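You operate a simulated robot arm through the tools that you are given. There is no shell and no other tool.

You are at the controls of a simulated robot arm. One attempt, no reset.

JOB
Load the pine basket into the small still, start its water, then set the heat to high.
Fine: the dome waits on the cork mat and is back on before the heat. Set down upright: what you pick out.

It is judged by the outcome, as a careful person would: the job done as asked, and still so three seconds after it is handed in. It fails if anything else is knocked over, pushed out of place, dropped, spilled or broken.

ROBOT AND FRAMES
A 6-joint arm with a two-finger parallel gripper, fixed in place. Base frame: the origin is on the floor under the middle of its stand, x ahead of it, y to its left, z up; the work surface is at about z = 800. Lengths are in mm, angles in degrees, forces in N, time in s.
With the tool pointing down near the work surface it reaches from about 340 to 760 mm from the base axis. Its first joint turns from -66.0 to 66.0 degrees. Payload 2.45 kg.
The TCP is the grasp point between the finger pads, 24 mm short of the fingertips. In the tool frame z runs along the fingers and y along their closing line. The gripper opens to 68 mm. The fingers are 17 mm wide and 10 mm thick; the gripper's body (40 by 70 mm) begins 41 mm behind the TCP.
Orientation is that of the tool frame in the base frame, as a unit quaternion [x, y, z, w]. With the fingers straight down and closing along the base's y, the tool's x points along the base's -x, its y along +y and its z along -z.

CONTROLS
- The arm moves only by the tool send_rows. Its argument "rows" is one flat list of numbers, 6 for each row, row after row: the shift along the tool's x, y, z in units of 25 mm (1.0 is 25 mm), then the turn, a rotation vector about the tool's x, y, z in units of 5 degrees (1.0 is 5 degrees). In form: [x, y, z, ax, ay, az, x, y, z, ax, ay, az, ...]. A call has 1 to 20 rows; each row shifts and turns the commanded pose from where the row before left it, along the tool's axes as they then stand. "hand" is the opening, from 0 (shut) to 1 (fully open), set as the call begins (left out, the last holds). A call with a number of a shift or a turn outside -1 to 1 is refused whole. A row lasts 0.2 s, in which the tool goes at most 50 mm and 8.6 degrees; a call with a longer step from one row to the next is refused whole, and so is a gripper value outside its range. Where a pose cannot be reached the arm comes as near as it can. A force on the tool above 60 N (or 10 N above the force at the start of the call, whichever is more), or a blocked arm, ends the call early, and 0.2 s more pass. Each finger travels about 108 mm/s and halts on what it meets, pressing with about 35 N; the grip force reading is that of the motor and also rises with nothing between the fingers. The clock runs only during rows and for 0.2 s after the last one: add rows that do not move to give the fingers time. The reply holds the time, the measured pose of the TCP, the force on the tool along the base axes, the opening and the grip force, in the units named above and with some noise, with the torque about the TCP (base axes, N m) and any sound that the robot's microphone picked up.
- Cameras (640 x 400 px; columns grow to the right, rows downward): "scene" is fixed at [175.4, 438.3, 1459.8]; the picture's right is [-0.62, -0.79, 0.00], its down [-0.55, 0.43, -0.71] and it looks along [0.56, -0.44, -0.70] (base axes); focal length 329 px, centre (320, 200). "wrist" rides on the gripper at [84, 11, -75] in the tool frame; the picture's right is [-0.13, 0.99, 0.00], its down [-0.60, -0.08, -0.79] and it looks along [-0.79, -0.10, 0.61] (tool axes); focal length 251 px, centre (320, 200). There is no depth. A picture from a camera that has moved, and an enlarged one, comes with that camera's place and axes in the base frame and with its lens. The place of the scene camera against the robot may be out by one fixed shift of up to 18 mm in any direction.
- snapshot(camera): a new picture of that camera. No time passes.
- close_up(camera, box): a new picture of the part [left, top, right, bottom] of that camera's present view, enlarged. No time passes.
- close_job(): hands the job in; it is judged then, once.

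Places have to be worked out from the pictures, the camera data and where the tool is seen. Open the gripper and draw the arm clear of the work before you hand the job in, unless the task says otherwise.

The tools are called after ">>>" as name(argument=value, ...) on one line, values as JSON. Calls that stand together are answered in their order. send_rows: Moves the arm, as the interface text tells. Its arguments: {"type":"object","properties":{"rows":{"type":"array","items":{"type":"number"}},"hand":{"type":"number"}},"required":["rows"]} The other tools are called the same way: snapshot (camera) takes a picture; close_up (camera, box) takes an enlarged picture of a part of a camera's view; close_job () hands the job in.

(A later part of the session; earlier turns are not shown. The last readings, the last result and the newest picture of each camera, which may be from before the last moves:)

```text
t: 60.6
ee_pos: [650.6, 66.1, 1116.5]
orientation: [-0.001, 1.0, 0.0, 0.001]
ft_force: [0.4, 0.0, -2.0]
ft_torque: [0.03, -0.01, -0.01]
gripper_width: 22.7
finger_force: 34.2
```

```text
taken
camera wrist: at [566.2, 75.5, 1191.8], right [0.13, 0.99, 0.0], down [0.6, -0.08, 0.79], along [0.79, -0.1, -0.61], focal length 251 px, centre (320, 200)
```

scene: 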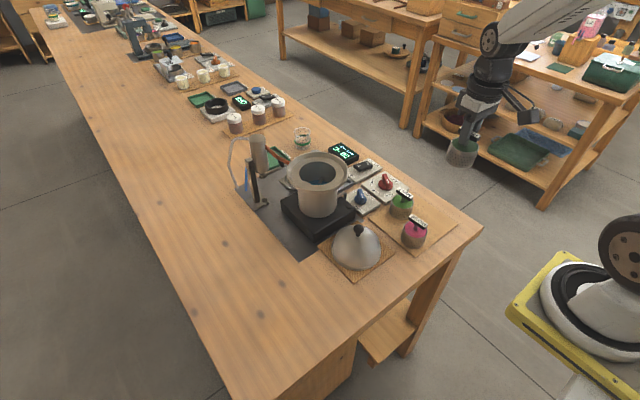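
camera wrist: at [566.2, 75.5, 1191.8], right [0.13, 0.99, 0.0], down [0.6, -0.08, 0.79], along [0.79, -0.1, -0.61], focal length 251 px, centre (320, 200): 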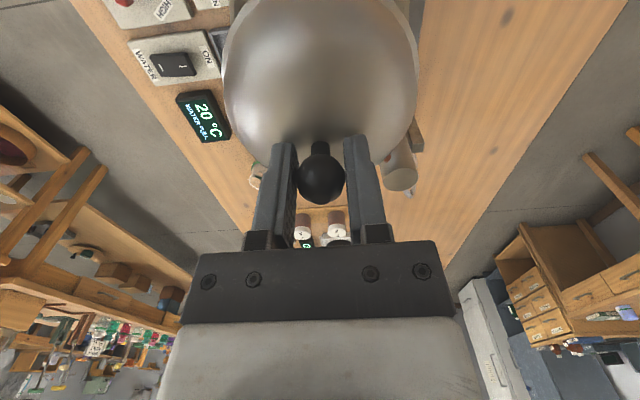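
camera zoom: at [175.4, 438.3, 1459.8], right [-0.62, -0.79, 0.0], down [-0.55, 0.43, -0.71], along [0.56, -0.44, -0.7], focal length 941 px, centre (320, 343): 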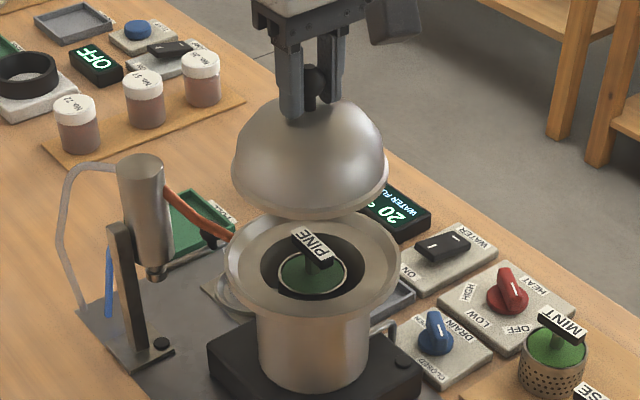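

The dome is above the pot; comparing with the original seated pose it should go about 3 mm back in x. I correct that and lower to about 20 mm above its seat.

>>> send_rows(rows=[0.12, 0, 0, 0, 0, 0, 0, 0, 0.3, 0, 0, 0, 0, 0, 0.5, 0, 0, 0, 0, 0, 0.5, 0, 0, 0, 0, 0, 0.5, 0, 0, 0, 0, 0, 0.5, 0, 0, 0, 0, 0, 0.3, 0, 0, 0, 0, 0, 0.1, 0, 0, 0, 0, 0, 0, 0, 0, 0], hand=0)

>>> close_up(camera="scene", box=[270, 120, 370, 220])

>>> close_up(camera="wrist", box=[200, 0, 440, 180])

```text
t: 62.6
ee_pos: [646.6, 65.8, 1045.3]
orientation: [-0.001, 1.0, 0.0, 0.001]
ft_force: [1.0, 0.4, -1.9]
ft_torque: [0.01, -0.02, 0.01]
gripper_width: 22.8
finger_force: 34.9
```

```text
4.00 times, centred on (320, 170) of scene
camera zoom: at [175.4, 438.3, 1459.8], right [-0.62, -0.79, 0.0], down [-0.55, 0.43, -0.71], along [0.56, -0.44, -0.7], focal length 1317 px, centre (320, 320)
```

zoom: 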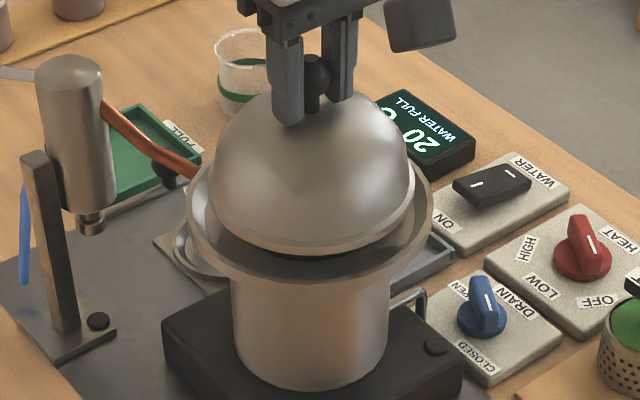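

```text
2.22 times, centred on (320, 90) of wrist
camera zoom: at [561.4, 75.9, 1121.3], right [0.13, 0.99, 0.0], down [0.6, -0.08, 0.79], along [0.79, -0.1, -0.61], focal length 559 px, centre (320, 444)
```

zoom: 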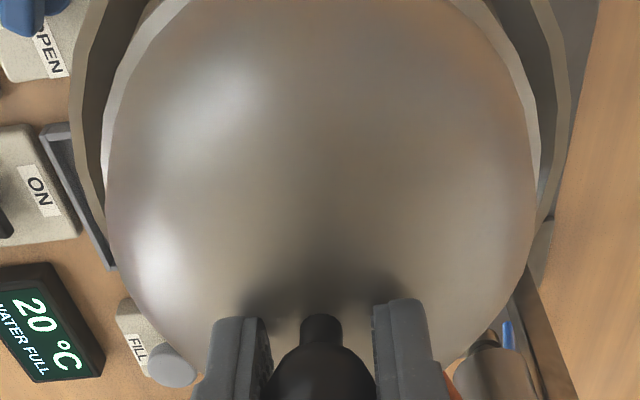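

It's now about 1 mm too far back; I correct and lower in small steps, watching the force for the seat.

>>> send_rows(rows=[-0.05, 0, 0.1, 0, 0, 0, 0, 0, 0.15, 0, 0, 0, 0, 0, 0.15, 0, 0, 0, 0, 0, 0, 0, 0, 0], hand=0)

>>> close_up(camera="scene", box=[270, 120, 370, 220])

```text
t: 63.6
ee_pos: [648.3, 66.5, 1034.5]
orientation: [-0.001, 1.0, -0.001, 0.0]
ft_force: [-0.4, 0.1, -2.6]
ft_torque: [0.0, -0.02, 0.02]
gripper_width: 22.9
finger_force: 34.8
```

```text
4.00 times, centred on (320, 170) of scene
camera zoom: at [175.4, 438.3, 1459.8], right [-0.62, -0.79, 0.0], down [-0.55, 0.43, -0.71], along [0.56, -0.44, -0.7], focal length 1317 px, centre (320, 320)
```

zoom: 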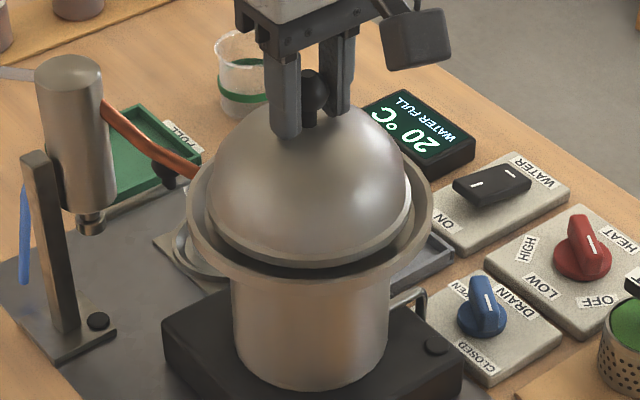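

Nearly concentric (under 1 mm). I shift 1 mm in -y and keep lowering in 2 mm steps.

>>> send_rows(rows=[0, -0.04, 0.06, 0, 0, 0, 0, 0, 0.08, 0, 0, 0, 0, 0, 0.08, 0, 0, 0, 0, 0, 0, 0, 0, 0], hand=0)

>>> close_up(camera="scene", box=[270, 120, 370, 220])

```text
t: 64.6
ee_pos: [648.7, 64.4, 1030.0]
orientation: [-0.001, 1.0, -0.001, 0.0]
ft_force: [-0.6, 0.4, -1.6]
ft_torque: [0.01, -0.01, 0.01]
gripper_width: 23.0
finger_force: 34.9
```

```text
4.00 times, centred on (320, 170) of scene
camera zoom: at [175.4, 438.3, 1459.8], right [-0.62, -0.79, 0.0], down [-0.55, 0.43, -0.71], along [0.56, -0.44, -0.7], focal length 1317 px, centre (320, 320)
```

zoom: 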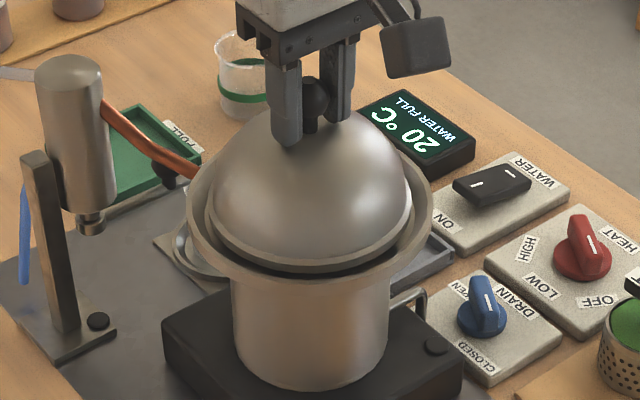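

Still free, a few millimetres to go. Continuing slowly.

>>> send_rows(rows=[0, 0, 0.06, 0, 0, 0, 0, 0, 0.06, 0, 0, 0, 0, 0, 0, 0, 0, 0], hand=0)

```text
t: 65.4
ee_pos: [648.4, 64.4, 1027.3]
orientation: [-0.001, 1.0, 0.0, 0.001]
ft_force: [0.3, 0.2, -2.3]
ft_torque: [0.01, 0.03, 0.01]
gripper_width: 22.7
finger_force: 35.2
```

Not seated yet (-2.3 N). Another 3 mm in small steps.

>>> send_rows(rows=[0, 0, 0.06, 0, 0, 0, 0, 0, 0.06, 0, 0, 0, 0, 0, 0, 0, 0, 0], hand=0)

>>> close_up(camera="scene", box=[270, 120, 370, 220])

```text
t: 66.2
ee_pos: [646.6, 63.1, 1024.2]
orientation: [-0.001, 1.0, 0.001, 0.001]
ft_force: [0.3, 0.5, -0.7]
ft_torque: [-0.01, -0.04, -0.02]
gripper_width: 23.0
finger_force: 34.8
```

```text
4.00 times, centred on (320, 170) of scene
camera zoom: at [175.4, 438.3, 1459.8], right [-0.62, -0.79, 0.0], down [-0.55, 0.43, -0.71], along [0.56, -0.44, -0.7], focal length 1317 px, centre (320, 320)
```

zoom: 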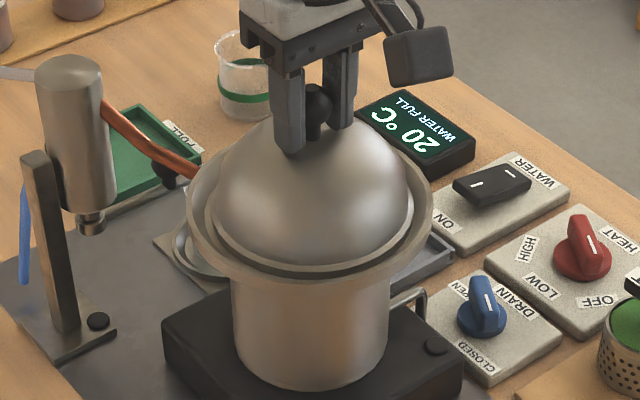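

Almost on the seat. One more small step at a time.

>>> send_rows(rows=[0, 0, 0.06, 0, 0, 0, 0, 0, 0, 0, 0, 0], hand=0)

```text
t: 66.8
ee_pos: [647.4, 62.6, 1024.3]
orientation: [-0.001, 1.0, 0.0, 0.002]
ft_force: [0.3, -0.1, 5.1]
ft_torque: [0.0, 0.41, 0.01]
gripper_width: 23.0
finger_force: 35.2
```

Contact begins (+5 N). I look at the seating before releasing.

>>> close_up(camera="scene", box=[280, 130, 360, 200])

>>> snapshot(camera="wrist")

>>> close_up(camera="wrist", box=[200, 0, 440, 180])

```text
5.71 times, centred on (320, 165) of scene
camera zoom: at [175.3, 438.3, 1459.8], right [-0.62, -0.79, 0.0], down [-0.55, 0.43, -0.71], along [0.56, -0.44, -0.7], focal length 1881 px, centre (320, 400)
```

zoom: 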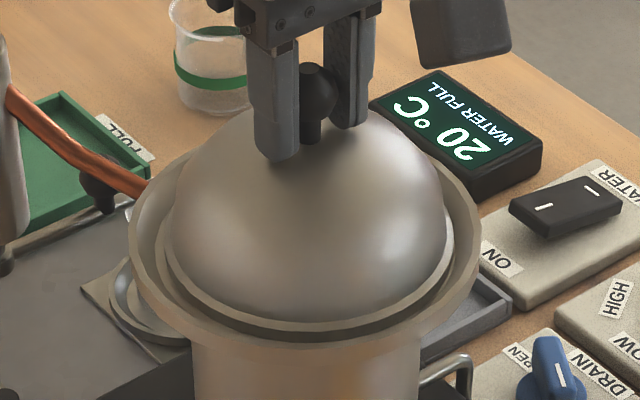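

```text
taken
camera wrist: at [562.9, 73.7, 1100.4], right [0.13, 0.99, 0.0], down [0.6, -0.08, 0.79], along [0.79, -0.1, -0.61], focal length 251 px, centre (320, 200)
```

wrist: 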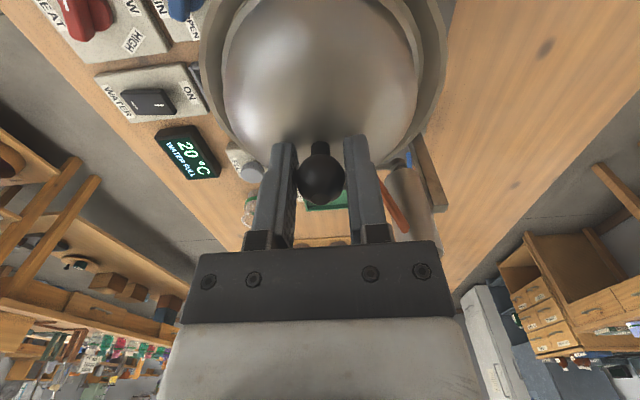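

```text
2.22 times, centred on (320, 90) of wrist
camera zoom: at [562.9, 73.7, 1100.4], right [0.13, 0.99, 0.0], down [0.6, -0.08, 0.79], along [0.79, -0.1, -0.61], focal length 559 px, centre (320, 444)
```

zoom: 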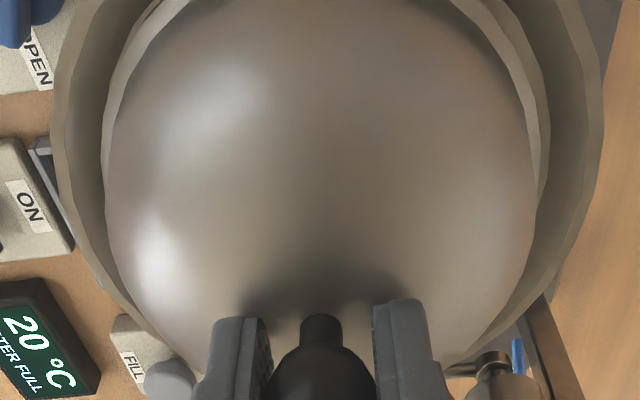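

The dome is about 2 mm off towards -y, touching the sloped lip. I ease up 1.5 mm, shift +2 mm in y, and compare with the original seated view.

>>> send_rows(rows=[0, 0, -0.08, 0, 0, 0, 0, 0.07, 0, 0, 0, 0, 0, 0, 0, 0, 0, 0], hand=0)

>>> close_up(camera="scene", box=[220, 120, 380, 220])

>>> close_up(camera="wrist", box=[200, 0, 440, 180])

```text
t: 67.6
ee_pos: [646.6, 65.4, 1025.8]
orientation: [-0.001, 1.0, 0.0, 0.0]
ft_force: [0.5, 0.7, -3.1]
ft_torque: [-0.02, 0.0, 0.0]
gripper_width: 23.2
finger_force: 35.2
```

```text
4.00 times, centred on (300, 170) of scene
camera zoom: at [175.4, 438.3, 1459.8], right [-0.62, -0.79, 0.0], down [-0.55, 0.43, -0.71], along [0.56, -0.44, -0.7], focal length 1317 px, centre (400, 320)
```

zoom: 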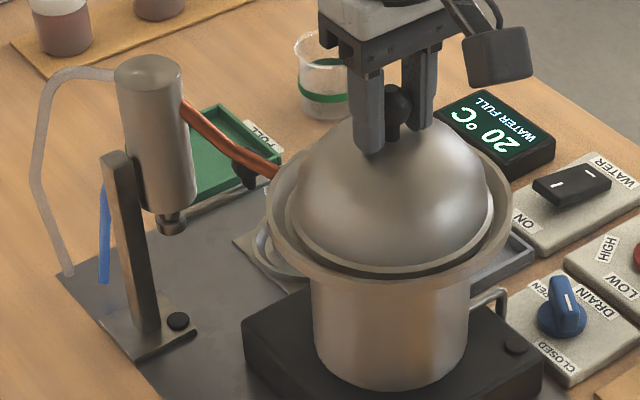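

```text
2.22 times, centred on (320, 90) of wrist
camera zoom: at [562.1, 75.2, 1101.3], right [0.13, 0.99, 0.0], down [0.6, -0.08, 0.79], along [0.79, -0.1, -0.61], focal length 559 px, centre (320, 444)
```

zoom: 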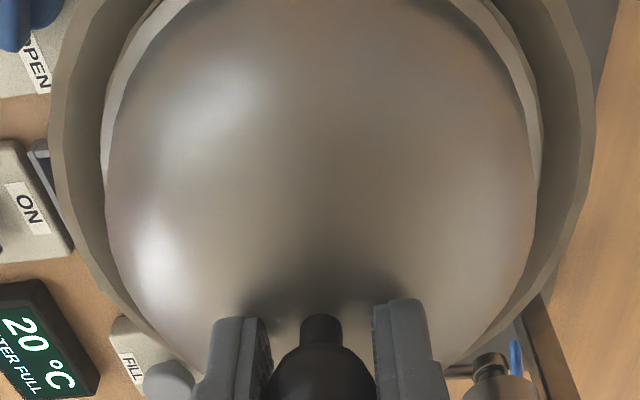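

Now concentric with the flange from both cameras. Lowering again in small steps.

>>> send_rows(rows=[0, 0, 0.06, 0, 0, 0, 0, 0, 0.05, 0, 0, 0, 0, 0, 0, 0, 0, 0], hand=0)

```text
t: 68.4
ee_pos: [647.3, 65.0, 1024.7]
orientation: [-0.001, 1.0, 0.001, 0.003]
ft_force: [-7.4, -0.1, 21.8]
ft_torque: [0.02, 0.29, -0.01]
gripper_width: 23.1
finger_force: 35.2
```

Seated: +22 N at the height matching the original pose. I relieve the press and open the fingers.

>>> send_rows(rows=[0, 0, -0.05, 0, 0, 0, 0, 0, 0, 0, 0, 0], hand=0)

>>> send_rows(rows=[0, 0, 0, 0, 0, 0, 0, 0, 0, 0, 0, 0, 0, 0, 0, 0, 0, 0, 0, 0, 0, 0, 0, 0], hand=1)

>>> close_up(camera="scene", box=[220, 120, 380, 220])

>>> close_up(camera="wrist", box=[200, 0, 440, 180])

```text
t: 69.0
ee_pos: [647.1, 65.1, 1024.2]
orientation: [0.0, 1.0, 0.0, 0.002]
ft_force: [-3.6, -4.3, 19.5]
ft_torque: [-0.05, -0.49, 0.01]
gripper_width: 23.2
finger_force: 35.2
```

```text
t: 70.0
ee_pos: [647.6, 66.7, 1021.8]
orientation: [-0.001, 1.0, 0.0, 0.0]
ft_force: [-0.5, 0.2, 0.0]
ft_torque: [0.02, 0.01, 0.03]
gripper_width: 67.7
finger_force: 0.1
```

```text
4.00 times, centred on (300, 170) of scene
camera zoom: at [175.4, 438.3, 1459.8], right [-0.62, -0.79, 0.0], down [-0.55, 0.43, -0.71], along [0.56, -0.44, -0.7], focal length 1317 px, centre (400, 320)
```

zoom: 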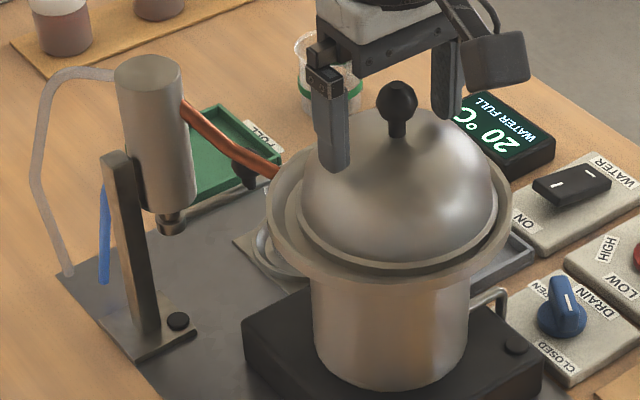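

```text
2.22 times, centred on (320, 90) of wrist
camera zoom: at [562.8, 75.9, 1098.9], right [0.13, 0.99, 0.0], down [0.6, -0.08, 0.79], along [0.79, -0.1, -0.61], focal length 559 px, centre (320, 444)
```

zoom: 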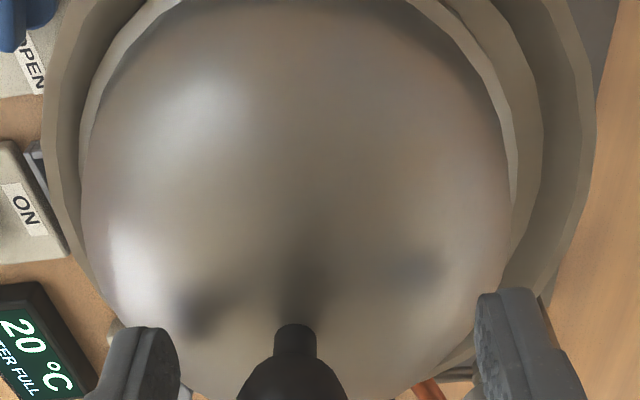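

After release the dome sits about 4–5 mm off towards -y; it seems to have shifted, so it may not be properly seated. I raise the open gripper straight up and inspect closely.

>>> send_rows(rows=[0, 0, -0.2, 0, 0, 0, 0, 0, -0.5, 0, 0, 0, 0, 0, -0.8, 0, 0, 0, 0, 0, -0.8, 0, 0, 0, 0, 0, -0.8, 0, 0, 0], hand=1)

>>> close_up(camera="scene", box=[280, 130, 360, 200])

>>> snapshot(camera="wrist")

>>> close_up(camera="wrist", box=[220, 0, 420, 130])

>>> close_up(camera="scene", box=[220, 120, 380, 220])

```text
t: 71.2
ee_pos: [647.2, 67.3, 1100.5]
orientation: [-0.001, 1.0, 0.0, -0.001]
ft_force: [0.1, 0.2, -0.5]
ft_torque: [0.01, -0.02, 0.03]
gripper_width: 67.8
finger_force: 0.1
```

```text
5.71 times, centred on (320, 165) of scene
camera zoom: at [175.4, 438.3, 1459.8], right [-0.62, -0.79, 0.0], down [-0.55, 0.43, -0.71], along [0.56, -0.44, -0.7], focal length 1881 px, centre (320, 400)
```

zoom: 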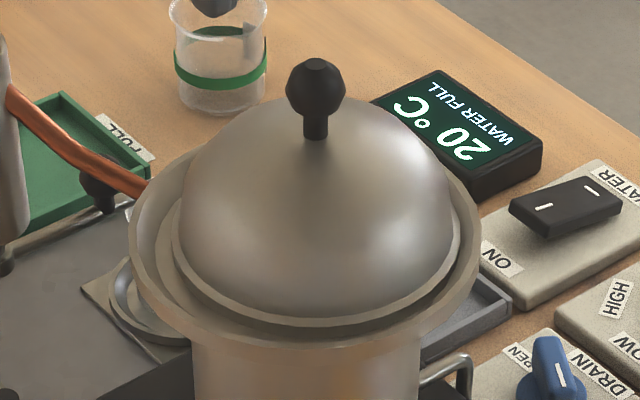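

```text
taken
camera wrist: at [563.5, 77.5, 1176.5], right [0.13, 0.99, 0.0], down [0.6, -0.08, 0.79], along [0.79, -0.1, -0.61], focal length 251 px, centre (320, 200)
```

wrist: 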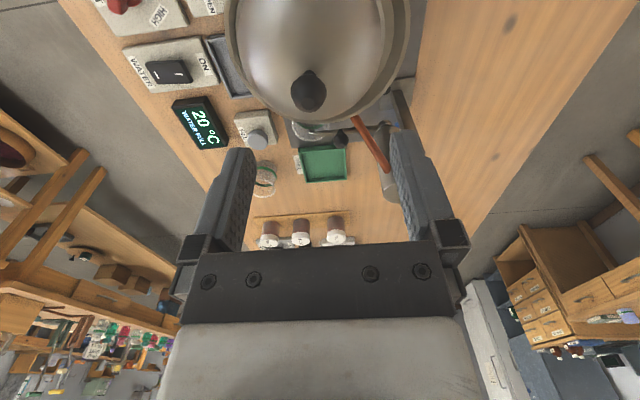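

```text
3.08 times, centred on (320, 65) of wrist
camera zoom: at [563.5, 77.5, 1176.5], right [0.13, 0.99, 0.0], down [0.6, -0.08, 0.79], along [0.79, -0.1, -0.61], focal length 774 px, centre (320, 615)
```

zoom: 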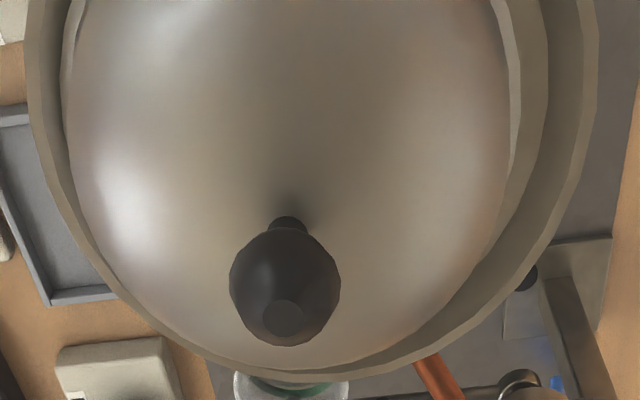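

```text
4.00 times, centred on (300, 170) of scene
camera zoom: at [175.4, 438.3, 1459.8], right [-0.62, -0.79, 0.0], down [-0.55, 0.43, -0.71], along [0.56, -0.44, -0.7], focal length 1317 px, centre (400, 320)
```

zoom: 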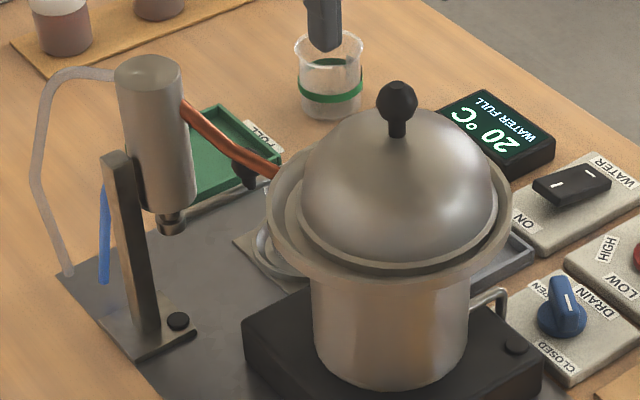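

The knob is now at about (649, 59): the dome slipped 5 mm sideways as the still-pressed fingers opened, and its -y edge rides on the lip. I'll re-grip, lift slightly, re-centre and set it down with the press fully relieved. First, line up over the knob.

>>> send_rows(rows=[-0.06, -0.15, 0, 0, 0, 0, 0, -0.14, 0, 0, 0, 0, 0, 0, 0.5, 0, 0, 0, 0, 0, 0.5, 0, 0, 0, 0, 0, 0.5, 0, 0, 0, 0, 0, 0, 0, 0, 0, 0, 0, 0, 0, 0, 0], hand=1)

>>> close_up(camera="wrist", box=[200, 40, 440, 220])

```text
t: 72.8
ee_pos: [649.2, 59.3, 1065.0]
orientation: [-0.001, 1.0, 0.001, 0.0]
ft_force: [-0.1, -0.6, -0.3]
ft_torque: [-0.04, 0.0, -0.01]
gripper_width: 68.0
finger_force: 0.1
```

```text
2.22 times, centred on (320, 130) of wrist
camera zoom: at [564.9, 70.3, 1139.6], right [0.13, 0.99, 0.0], down [0.6, -0.08, 0.79], along [0.79, -0.1, -0.61], focal length 559 px, centre (320, 356)
```

zoom: 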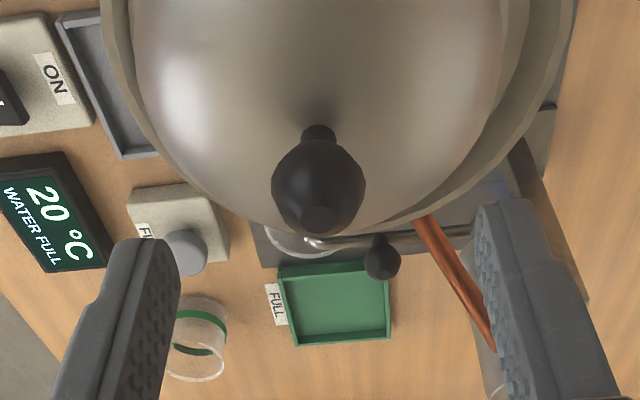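

The TCP is aligned with the knob at (648.7, 59). I lower to the safe grip height (tips clear of the shell).

>>> send_rows(rows=[0, 0, 0.4, 0, 0, 0, 0, 0, 0.4, 0, 0, 0, 0, 0, 0.4, 0, 0, 0, 0, 0, 0.26, 0, 0, 0, 0, 0, 0, 0, 0, 0, 0, 0, 0, 0, 0, 0], hand=1)

>>> close_up(camera="wrist", box=[200, 60, 440, 240])

>>> close_up(camera="scene", box=[280, 110, 360, 180])

```text
t: 74.2
ee_pos: [648.4, 58.5, 1027.3]
orientation: [-0.001, 1.0, 0.0, 0.001]
ft_force: [-0.1, -0.6, 0.9]
ft_torque: [-0.02, 0.01, -0.02]
gripper_width: 68.1
finger_force: 0.0
```

```text
2.22 times, centred on (320, 150) of wrist
camera zoom: at [564.0, 69.4, 1103.5], right [0.13, 0.99, 0.0], down [0.6, -0.08, 0.79], along [0.79, -0.1, -0.61], focal length 559 px, centre (320, 311)
```

zoom: 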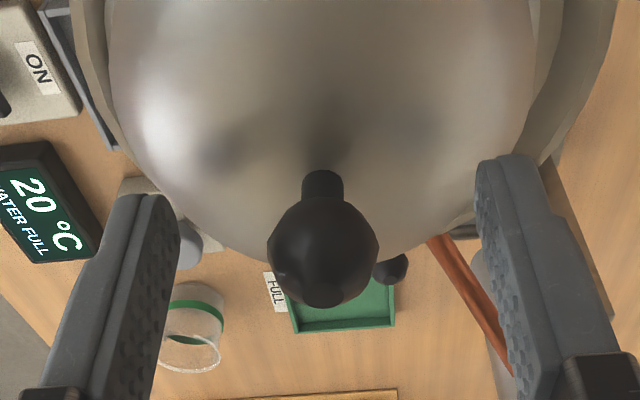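

```text
5.71 times, centred on (320, 145) of scene
camera zoom: at [175.4, 438.3, 1459.8], right [-0.62, -0.79, 0.0], down [-0.55, 0.43, -0.71], along [0.56, -0.44, -0.7], focal length 1881 px, centre (320, 514)
```

zoom: 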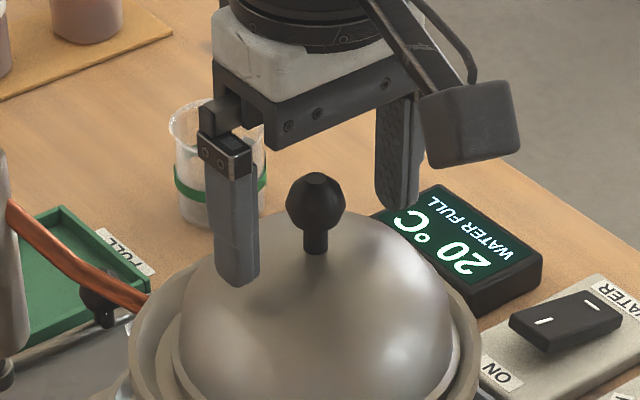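

The ball is centred between the pads again. I close, then lift about 10 mm.

>>> send_rows(rows=[0, 0, 0, 0, 0, 0, 0, 0, 0, 0, 0, 0, 0, 0, 0, 0, 0, 0, 0, 0, 0, 0, 0, 0], hand=0)

>>> send_rows(rows=[0, 0, -0.15, 0, 0, 0, 0, 0, -0.2, 0, 0, 0, 0, 0, -0.2, 0, 0, 0, 0, 0, 0, 0, 0, 0], hand=0)

>>> close_up(camera="scene", box=[280, 130, 360, 200])

>>> close_up(camera="wrist", box=[200, 0, 440, 180])

```text
t: 75.2
ee_pos: [648.7, 59.3, 1028.2]
orientation: [-0.001, 1.0, 0.0, 0.001]
ft_force: [0.8, 2.4, -0.1]
ft_torque: [0.09, 0.01, 0.01]
gripper_width: 22.8
finger_force: 34.7
```

```text
t: 76.2
ee_pos: [648.4, 59.2, 1041.7]
orientation: [-0.001, 1.0, 0.0, 0.001]
ft_force: [-0.5, 0.2, -2.5]
ft_torque: [-0.02, 0.02, 0.03]
gripper_width: 23.1
finger_force: 34.9
```

```text
5.71 times, centred on (320, 165) of scene
camera zoom: at [175.4, 438.3, 1459.8], right [-0.62, -0.79, 0.0], down [-0.55, 0.43, -0.71], along [0.56, -0.44, -0.7], focal length 1881 px, centre (320, 400)
```

zoom: 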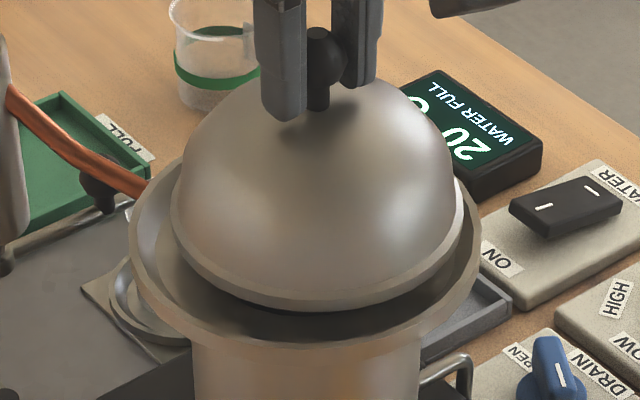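

```text
2.22 times, centred on (320, 90) of wrist
camera zoom: at [563.4, 69.7, 1117.8], right [0.13, 0.99, 0.0], down [0.6, -0.08, 0.79], along [0.79, -0.1, -0.61], focal length 559 px, centre (320, 444)
```

zoom: 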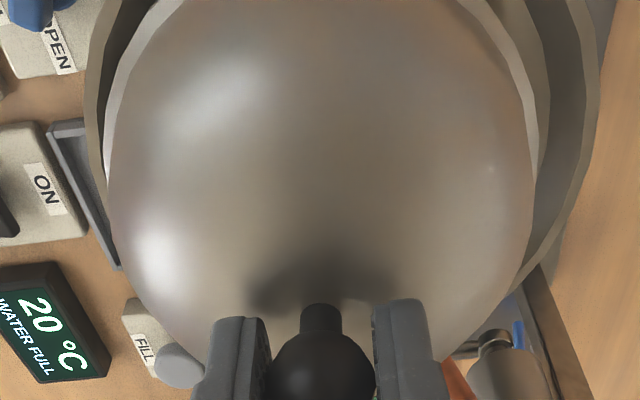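

The dome is free again. I shift +6 mm in y (0.8 mm in x) to bring it over the pot's axis and check with both cameras.

>>> send_rows(rows=[-0.03, 0.12, 0, 0, 0, 0, 0, 0.1, 0, 0, 0, 0, 0, 0, 0, 0, 0, 0, 0, 0, 0, 0, 0, 0], hand=0)

>>> close_up(camera="scene", box=[280, 130, 360, 200])

>>> close_up(camera="wrist", box=[200, 0, 440, 180])

```text
t: 77.2
ee_pos: [649.6, 65.0, 1041.3]
orientation: [-0.001, 1.0, 0.0, 0.0]
ft_force: [-0.4, 0.8, -3.2]
ft_torque: [0.01, 0.02, -0.01]
gripper_width: 23.1
finger_force: 35.1
```

```text
5.71 times, centred on (320, 165) of scene
camera zoom: at [175.4, 438.3, 1459.8], right [-0.62, -0.79, 0.0], down [-0.55, 0.43, -0.71], along [0.56, -0.44, -0.7], focal length 1881 px, centre (320, 400)
```

zoom: 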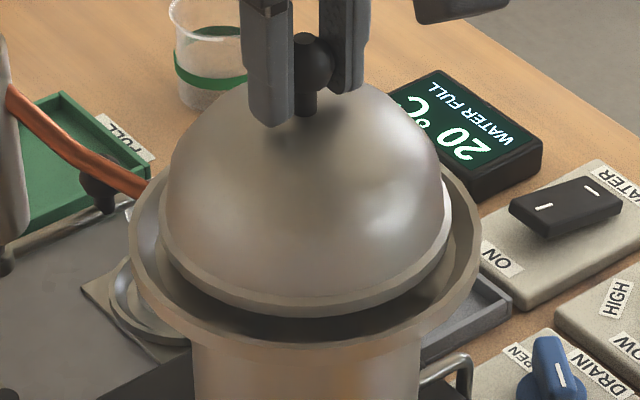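

```text
2.22 times, centred on (320, 90) of wrist
camera zoom: at [564.5, 75.0, 1117.0], right [0.13, 0.99, 0.0], down [0.6, -0.08, 0.79], along [0.79, -0.1, -0.61], focal length 559 px, centre (320, 444)
```

zoom: 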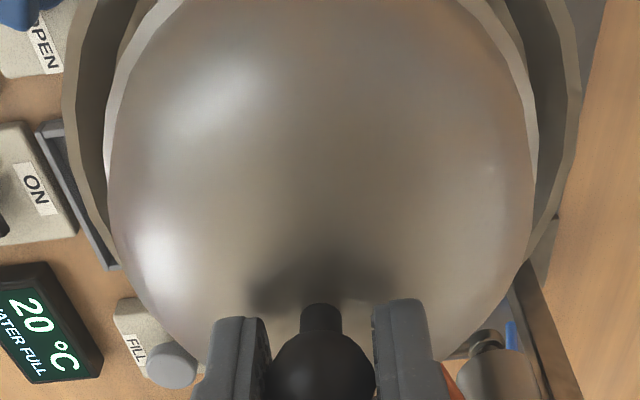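

Both views show the dome concentric with the flange. Lowering in small steps.

>>> send_rows(rows=[0, 0, 0.12, 0, 0, 0, 0, 0, 0.12, 0, 0, 0, 0, 0, 0.1, 0, 0, 0, 0, 0, 0, 0, 0, 0], hand=0)

>>> close_up(camera="wrist", box=[200, 0, 440, 180])

```text
t: 78.2
ee_pos: [647.2, 62.8, 1032.3]
orientation: [-0.001, 1.0, 0.0, 0.001]
ft_force: [0.4, 0.5, -2.6]
ft_torque: [0.03, 0.0, -0.02]
gripper_width: 23.1
finger_force: 34.8
```

```text
2.22 times, centred on (320, 90) of wrist
camera zoom: at [563.7, 74.1, 1108.7], right [0.13, 0.99, 0.0], down [0.6, -0.08, 0.79], along [0.79, -0.1, -0.61], focal length 559 px, centre (320, 444)
```

zoom: 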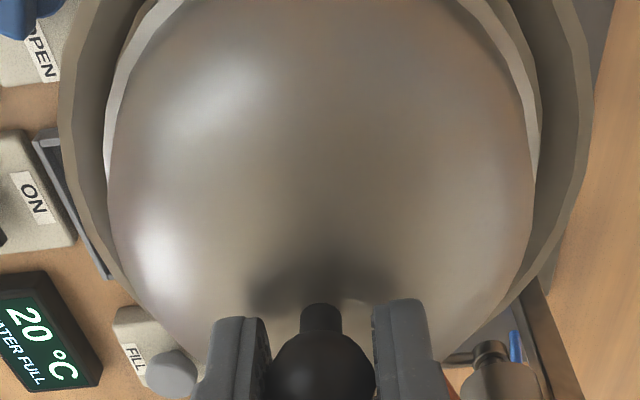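

Still free. There's roughly a 1 mm drift to -y, which I correct while lowering further.

>>> send_rows(rows=[-0.03, 0.05, 0.08, 0, 0, 0, 0, 0, 0.08, 0, 0, 0, 0, 0, 0, 0, 0, 0, 0, 0, 0, 0, 0, 0], hand=0)

>>> close_up(camera="wrist", box=[200, 0, 440, 180])

>>> close_up(camera="scene", box=[280, 130, 360, 200])

```text
t: 79.2
ee_pos: [649.7, 64.6, 1029.0]
orientation: [0.0, 1.0, -0.001, 0.001]
ft_force: [0.5, 0.3, -2.7]
ft_torque: [0.0, 0.0, -0.01]
gripper_width: 23.1
finger_force: 34.4
```

```text
2.22 times, centred on (320, 90) of wrist
camera zoom: at [565.4, 75.6, 1104.4], right [0.13, 0.99, 0.0], down [0.6, -0.08, 0.79], along [0.79, -0.1, -0.61], focal length 559 px, centre (320, 444)
```

zoom: 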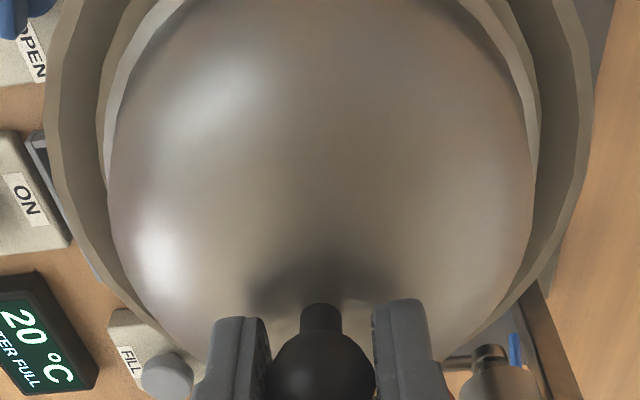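

```text
5.71 times, centred on (320, 165) of scene
camera zoom: at [175.4, 438.3, 1459.8], right [-0.62, -0.79, 0.0], down [-0.55, 0.43, -0.71], along [0.56, -0.44, -0.7], focal length 1881 px, centre (320, 400)
```

zoom: 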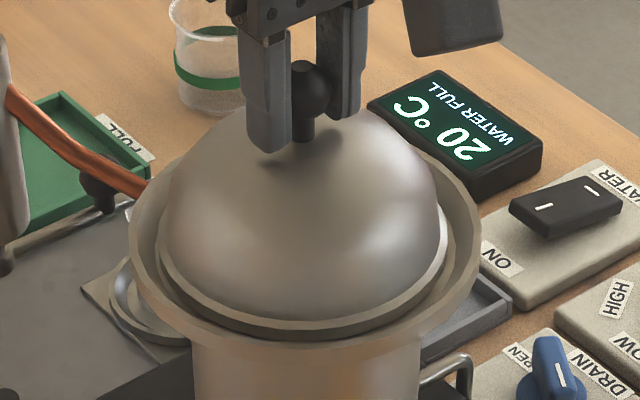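

Well centred. Next small steps down to find the seat.

>>> send_rows(rows=[0.02, 0, 0.06, 0, 0, 0, 0, 0, 0.04, 0, 0, 0, 0, 0, 0, 0, 0, 0], hand=0)

```text
t: 80.0
ee_pos: [648.5, 65.4, 1027.4]
orientation: [0.0, 1.0, 0.0, 0.003]
ft_force: [2.1, -2.1, 12.8]
ft_torque: [-0.13, 0.7, 0.1]
gripper_width: 23.0
finger_force: 35.0
```

First contact is at the rim's -x side (torque about y), so the dome should move slightly in +x. I ease up 1.5 mm, shift +1.5 mm in x, and lower again.

>>> send_rows(rows=[0, 0, -0.08, 0, 0, 0, -0.06, -0.02, 0, 0, 0, 0, 0, 0, 0, 0, 0, 0, 0, 0, 0.06, 0, 0, 0, 0, 0, 0.04, 0, 0, 0, 0, 0, 0, 0, 0, 0], hand=0)

```text
t: 81.4
ee_pos: [651.4, 64.3, 1027.5]
orientation: [-0.001, 1.0, 0.001, 0.001]
ft_force: [-10.4, 0.7, 27.9]
ft_torque: [0.01, 0.42, -0.03]
gripper_width: 23.0
finger_force: 35.5
```

Height now matches the seated level, with force centred. I relieve the press step by step until the load is near zero before opening.

>>> send_rows(rows=[0, 0, -0.05, 0, 0, 0, 0, 0, 0, 0, 0, 0], hand=0)

>>> close_up(camera="scene", box=[280, 130, 360, 200])

>>> close_up(camera="wrist", box=[200, 0, 440, 180])

```text
t: 82.0
ee_pos: [650.4, 65.2, 1027.2]
orientation: [-0.001, 1.0, 0.001, 0.002]
ft_force: [-5.3, 2.2, 17.7]
ft_torque: [0.02, -0.55, -0.01]
gripper_width: 23.0
finger_force: 34.8
```

```text
5.71 times, centred on (320, 165) of scene
camera zoom: at [174.8, 438.3, 1459.8], right [-0.62, -0.79, 0.0], down [-0.55, 0.43, -0.71], along [0.56, -0.44, -0.7], focal length 1881 px, centre (320, 400)
```

zoom: 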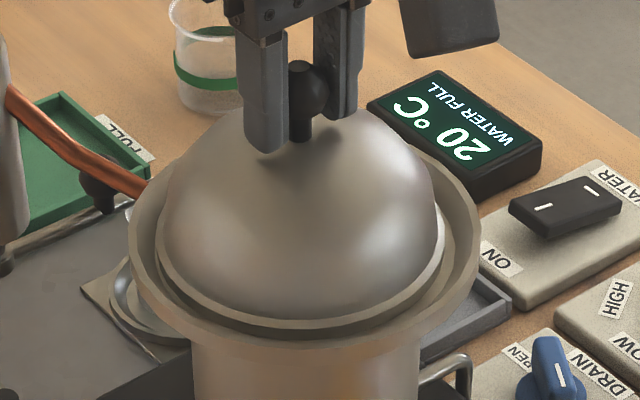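

```text
2.22 times, centred on (320, 90) of wrist
camera zoom: at [566.8, 75.5, 1103.1], right [0.13, 0.99, 0.0], down [0.6, -0.08, 0.8], along [0.79, -0.1, -0.61], focal length 559 px, centre (320, 444)
```

zoom: 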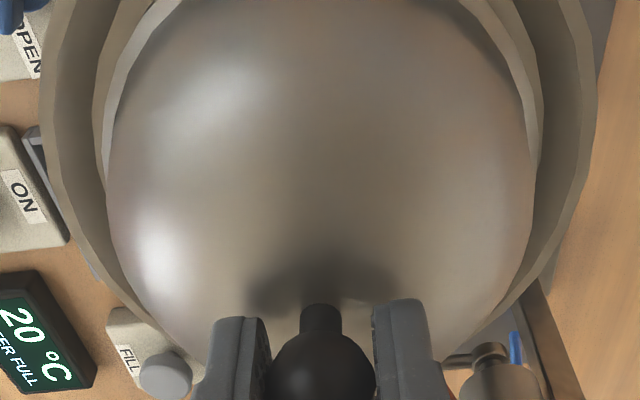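

I compare the rim's seating in detail from the scene camera before deciding to release.

>>> close_up(camera="scene", box=[284, 150, 352, 194])

```text
9.09 times, centred on (318, 172) of scene
camera zoom: at [174.8, 438.3, 1459.8], right [-0.62, -0.79, 0.0], down [-0.55, 0.43, -0.71], along [0.56, -0.44, -0.7], focal length 2993 px, centre (338, 454)
```

zoom: 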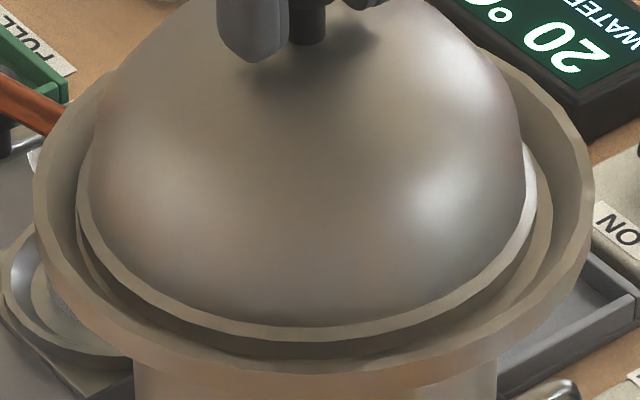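

The dome now looks about 2 mm too far in +x (lip pushing back at -10 N earlier). I ease up, shift -2 mm in x, and press lightly again to level it.

>>> send_rows(rows=[0, 0, -0.08, 0, 0, 0, 0.08, -0.02, 0, 0, 0, 0, 0, 0, 0, 0, 0, 0, 0, 0, 0, 0, 0, 0], hand=0)

>>> close_up(camera="wrist", box=[200, 60, 440, 240])

>>> close_up(camera="scene", box=[220, 120, 380, 220])

```text
t: 83.0
ee_pos: [647.9, 66.1, 1028.4]
orientation: [-0.001, 1.0, 0.0, -0.001]
ft_force: [0.0, -0.3, -2.7]
ft_torque: [-0.03, -0.02, -0.05]
gripper_width: 23.2
finger_force: 35.5
```

```text
2.22 times, centred on (320, 150) of wrist
camera zoom: at [563.8, 75.1, 1104.3], right [0.13, 0.99, 0.0], down [0.61, -0.08, 0.79], along [0.79, -0.1, -0.61], focal length 559 px, centre (320, 311)
```

zoom: 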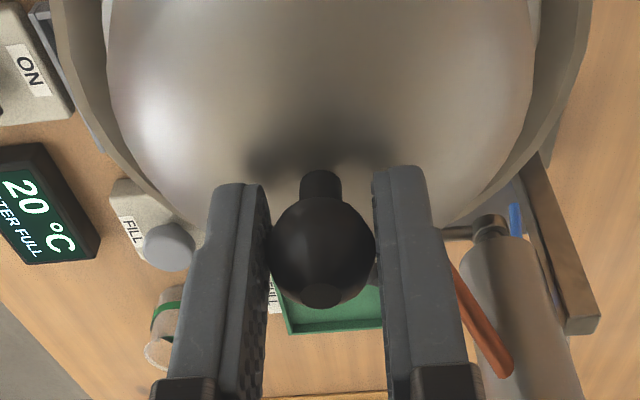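

```text
4.00 times, centred on (300, 170) of scene
camera zoom: at [175.4, 438.3, 1459.8], right [-0.62, -0.79, 0.0], down [-0.55, 0.43, -0.71], along [0.56, -0.44, -0.7], focal length 1317 px, centre (400, 320)
```

zoom: 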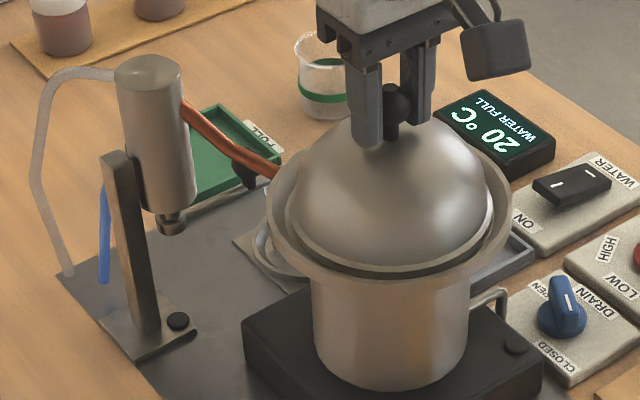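

The gripper, ball and dome now match the original seated view almost exactly, about 1 mm above the seat. I lower 1.5 mm to touch.

>>> send_rows(rows=[0, 0, 0.04, 0, 0, 0, 0, 0, 0.03, 0, 0, 0, 0, 0, 0, 0, 0, 0], hand=0)

```text
t: 83.8
ee_pos: [649.2, 64.1, 1027.1]
orientation: [-0.001, 1.0, 0.0, 0.001]
ft_force: [-0.9, 0.2, 1.3]
ft_torque: [0.01, -0.11, 0.01]
gripper_width: 22.9
finger_force: 35.2
```

Light contact, nearly balanced and centred. One more half-millimetre to level it, then read.

>>> send_rows(rows=[0, 0, 0.03, 0, 0, 0, 0, 0, 0, 0, 0, 0], hand=0)

```text
t: 84.4
ee_pos: [648.7, 64.0, 1026.9]
orientation: [-0.002, 1.0, -0.001, 0.002]
ft_force: [2.3, -1.0, 8.7]
ft_torque: [0.0, 0.43, 0.04]
gripper_width: 23.1
finger_force: 35.2
```

Pressed to 9 N at the seat height. I back off to near-zero load and open.

>>> send_rows(rows=[0, 0, -0.04, 0, 0, 0, 0, 0, 0, 0, 0, 0], hand=0)

```text
t: 85.0
ee_pos: [647.8, 64.4, 1027.7]
orientation: [0.001, 1.0, 0.0, 0.001]
ft_force: [1.3, -2.1, 6.4]
ft_torque: [-0.08, -0.54, -0.17]
gripper_width: 23.1
finger_force: 34.7
```

Small residual load (6 N). I lift half a millimetre more and then open the fingers.

>>> send_rows(rows=[0, 0, -0.02, 0, 0, 0, 0, 0, 0, 0, 0, 0], hand=0)

```text
t: 85.6
ee_pos: [648.6, 65.1, 1027.8]
orientation: [-0.001, 1.0, 0.0, -0.001]
ft_force: [2.0, -1.4, 1.8]
ft_torque: [-0.03, -0.38, -0.03]
gripper_width: 23.0
finger_force: 34.8
```

Load is about 2 N now. Opening the fingers while holding position.

>>> send_rows(rows=[0, 0, 0, 0, 0, 0, 0, 0, 0, 0, 0, 0, 0, 0, 0, 0, 0, 0, 0, 0, 0, 0, 0, 0], hand=1)

>>> close_up(camera="scene", box=[220, 120, 380, 220])

>>> close_up(camera="wrist", box=[200, 60, 440, 240])

```text
t: 86.6
ee_pos: [648.4, 64.2, 1027.9]
orientation: [-0.001, 1.0, 0.0, 0.001]
ft_force: [1.3, -0.2, 0.6]
ft_torque: [-0.01, -0.02, 0.02]
gripper_width: 68.2
finger_force: 0.1
```

```text
4.00 times, centred on (300, 170) of scene
camera zoom: at [175.4, 438.3, 1459.8], right [-0.62, -0.79, 0.0], down [-0.55, 0.43, -0.71], along [0.56, -0.44, -0.7], focal length 1317 px, centre (400, 320)
```

zoom: 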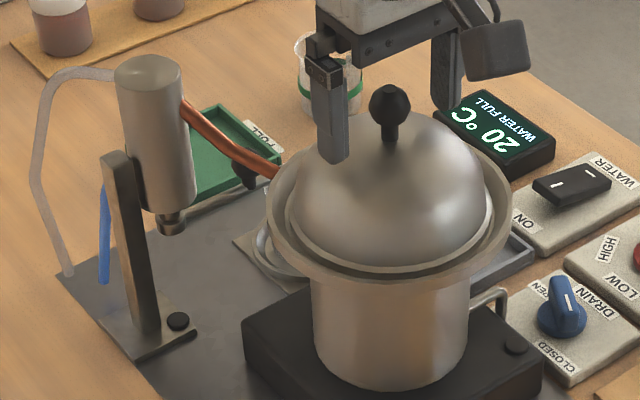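

```text
2.22 times, centred on (320, 150) of wrist
camera zoom: at [564.2, 75.1, 1103.8], right [0.13, 0.99, 0.0], down [0.6, -0.08, 0.79], along [0.79, -0.1, -0.61], focal length 559 px, centre (320, 311)
```

zoom: 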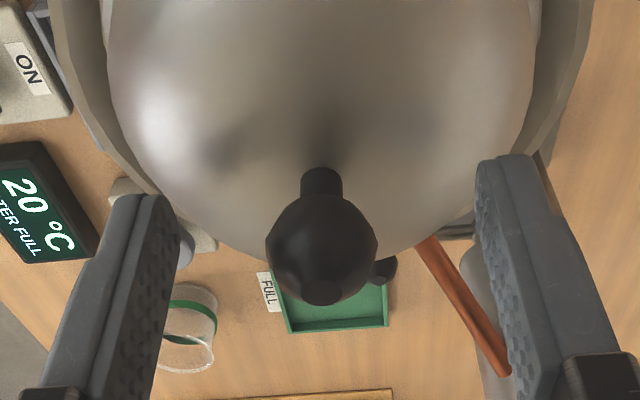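

The dome's knob is back at its original image position (390, 104 versus 389, 105). I withdraw straight up and check the seating.

>>> send_rows(rows=[0, 0, -0.2, 0, 0, 0, 0, 0, -0.5, 0, 0, 0, 0, 0, -0.8, 0, 0, 0, 0, 0, -0.8, 0, 0, 0, 0, 0, -0.8, 0, 0, 0], hand=1)

>>> close_up(camera="scene", box=[284, 140, 352, 194])

>>> close_up(camera="wrist", box=[220, 0, 420, 130])

```text
t: 87.8
ee_pos: [648.3, 63.6, 1104.1]
orientation: [-0.001, 1.0, 0.0, 0.002]
ft_force: [0.0, 0.3, 0.1]
ft_torque: [-0.02, 0.03, 0.05]
gripper_width: 67.8
finger_force: 0.0
```

```text
7.41 times, centred on (318, 167) of scene
camera zoom: at [175.4, 438.3, 1459.8], right [-0.62, -0.79, 0.0], down [-0.55, 0.43, -0.71], along [0.56, -0.44, -0.7], focal length 2439 px, centre (335, 444)
```

zoom: 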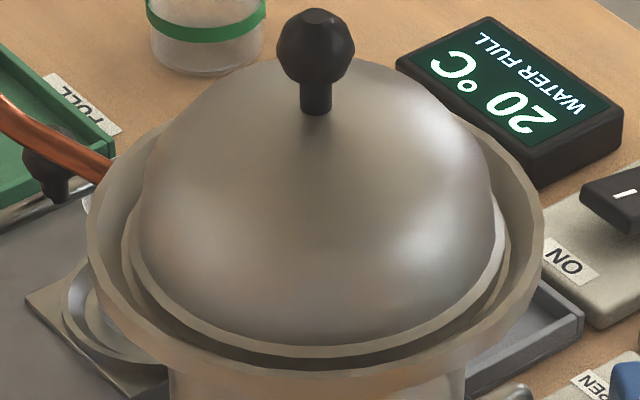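

```text
3.08 times, centred on (320, 65) of wrist
camera zoom: at [564.6, 74.0, 1179.4], right [0.13, 0.99, 0.0], down [0.6, -0.08, 0.79], along [0.79, -0.1, -0.61], focal length 774 px, centre (320, 615)
```

zoom: 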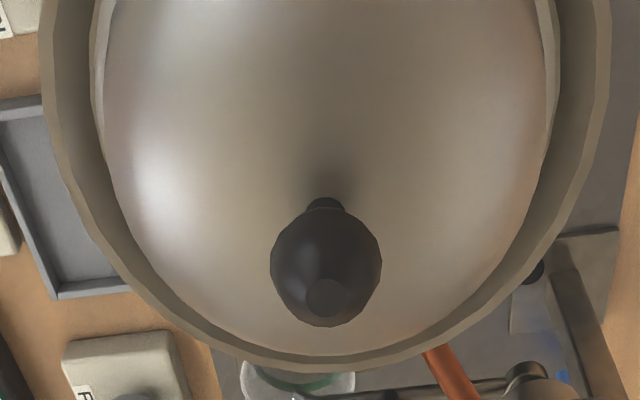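

The dome is seated concentric, just as at the start. Next is the WATER rocker: I look at it with enlarged views to fix its place and which end is up.

>>> close_up(camera="wrist", box=[90, 0, 250, 120])

>>> close_up(camera="scene", box=[336, 146, 396, 196])

```text
3.33 times, centred on (170, 60) of wrist
camera zoom: at [564.6, 74.0, 1179.4], right [0.13, 0.99, 0.0], down [0.6, -0.08, 0.79], along [0.79, -0.1, -0.61], focal length 838 px, centre (820, 667)
```

zoom: 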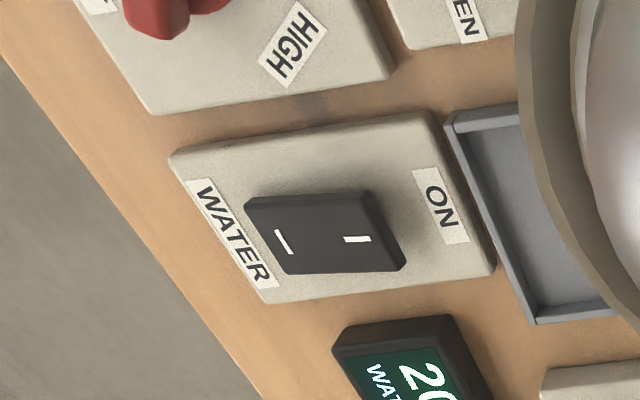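

```text
8.00 times, centred on (366, 171) of scene
camera zoom: at [175.4, 438.3, 1459.8], right [-0.62, -0.79, 0.0], down [-0.55, 0.43, -0.71], along [0.56, -0.44, -0.7], focal length 2634 px, centre (-48, 432)
```

zoom: 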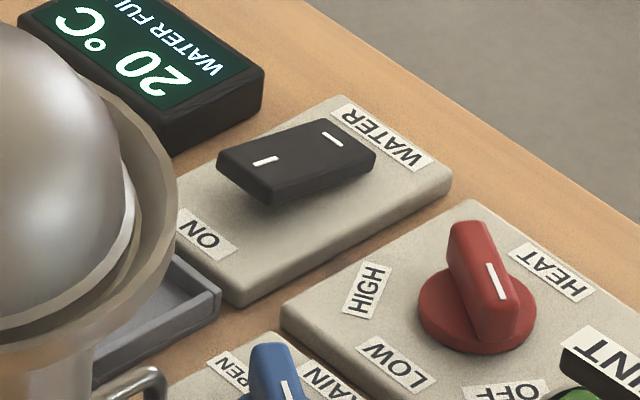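

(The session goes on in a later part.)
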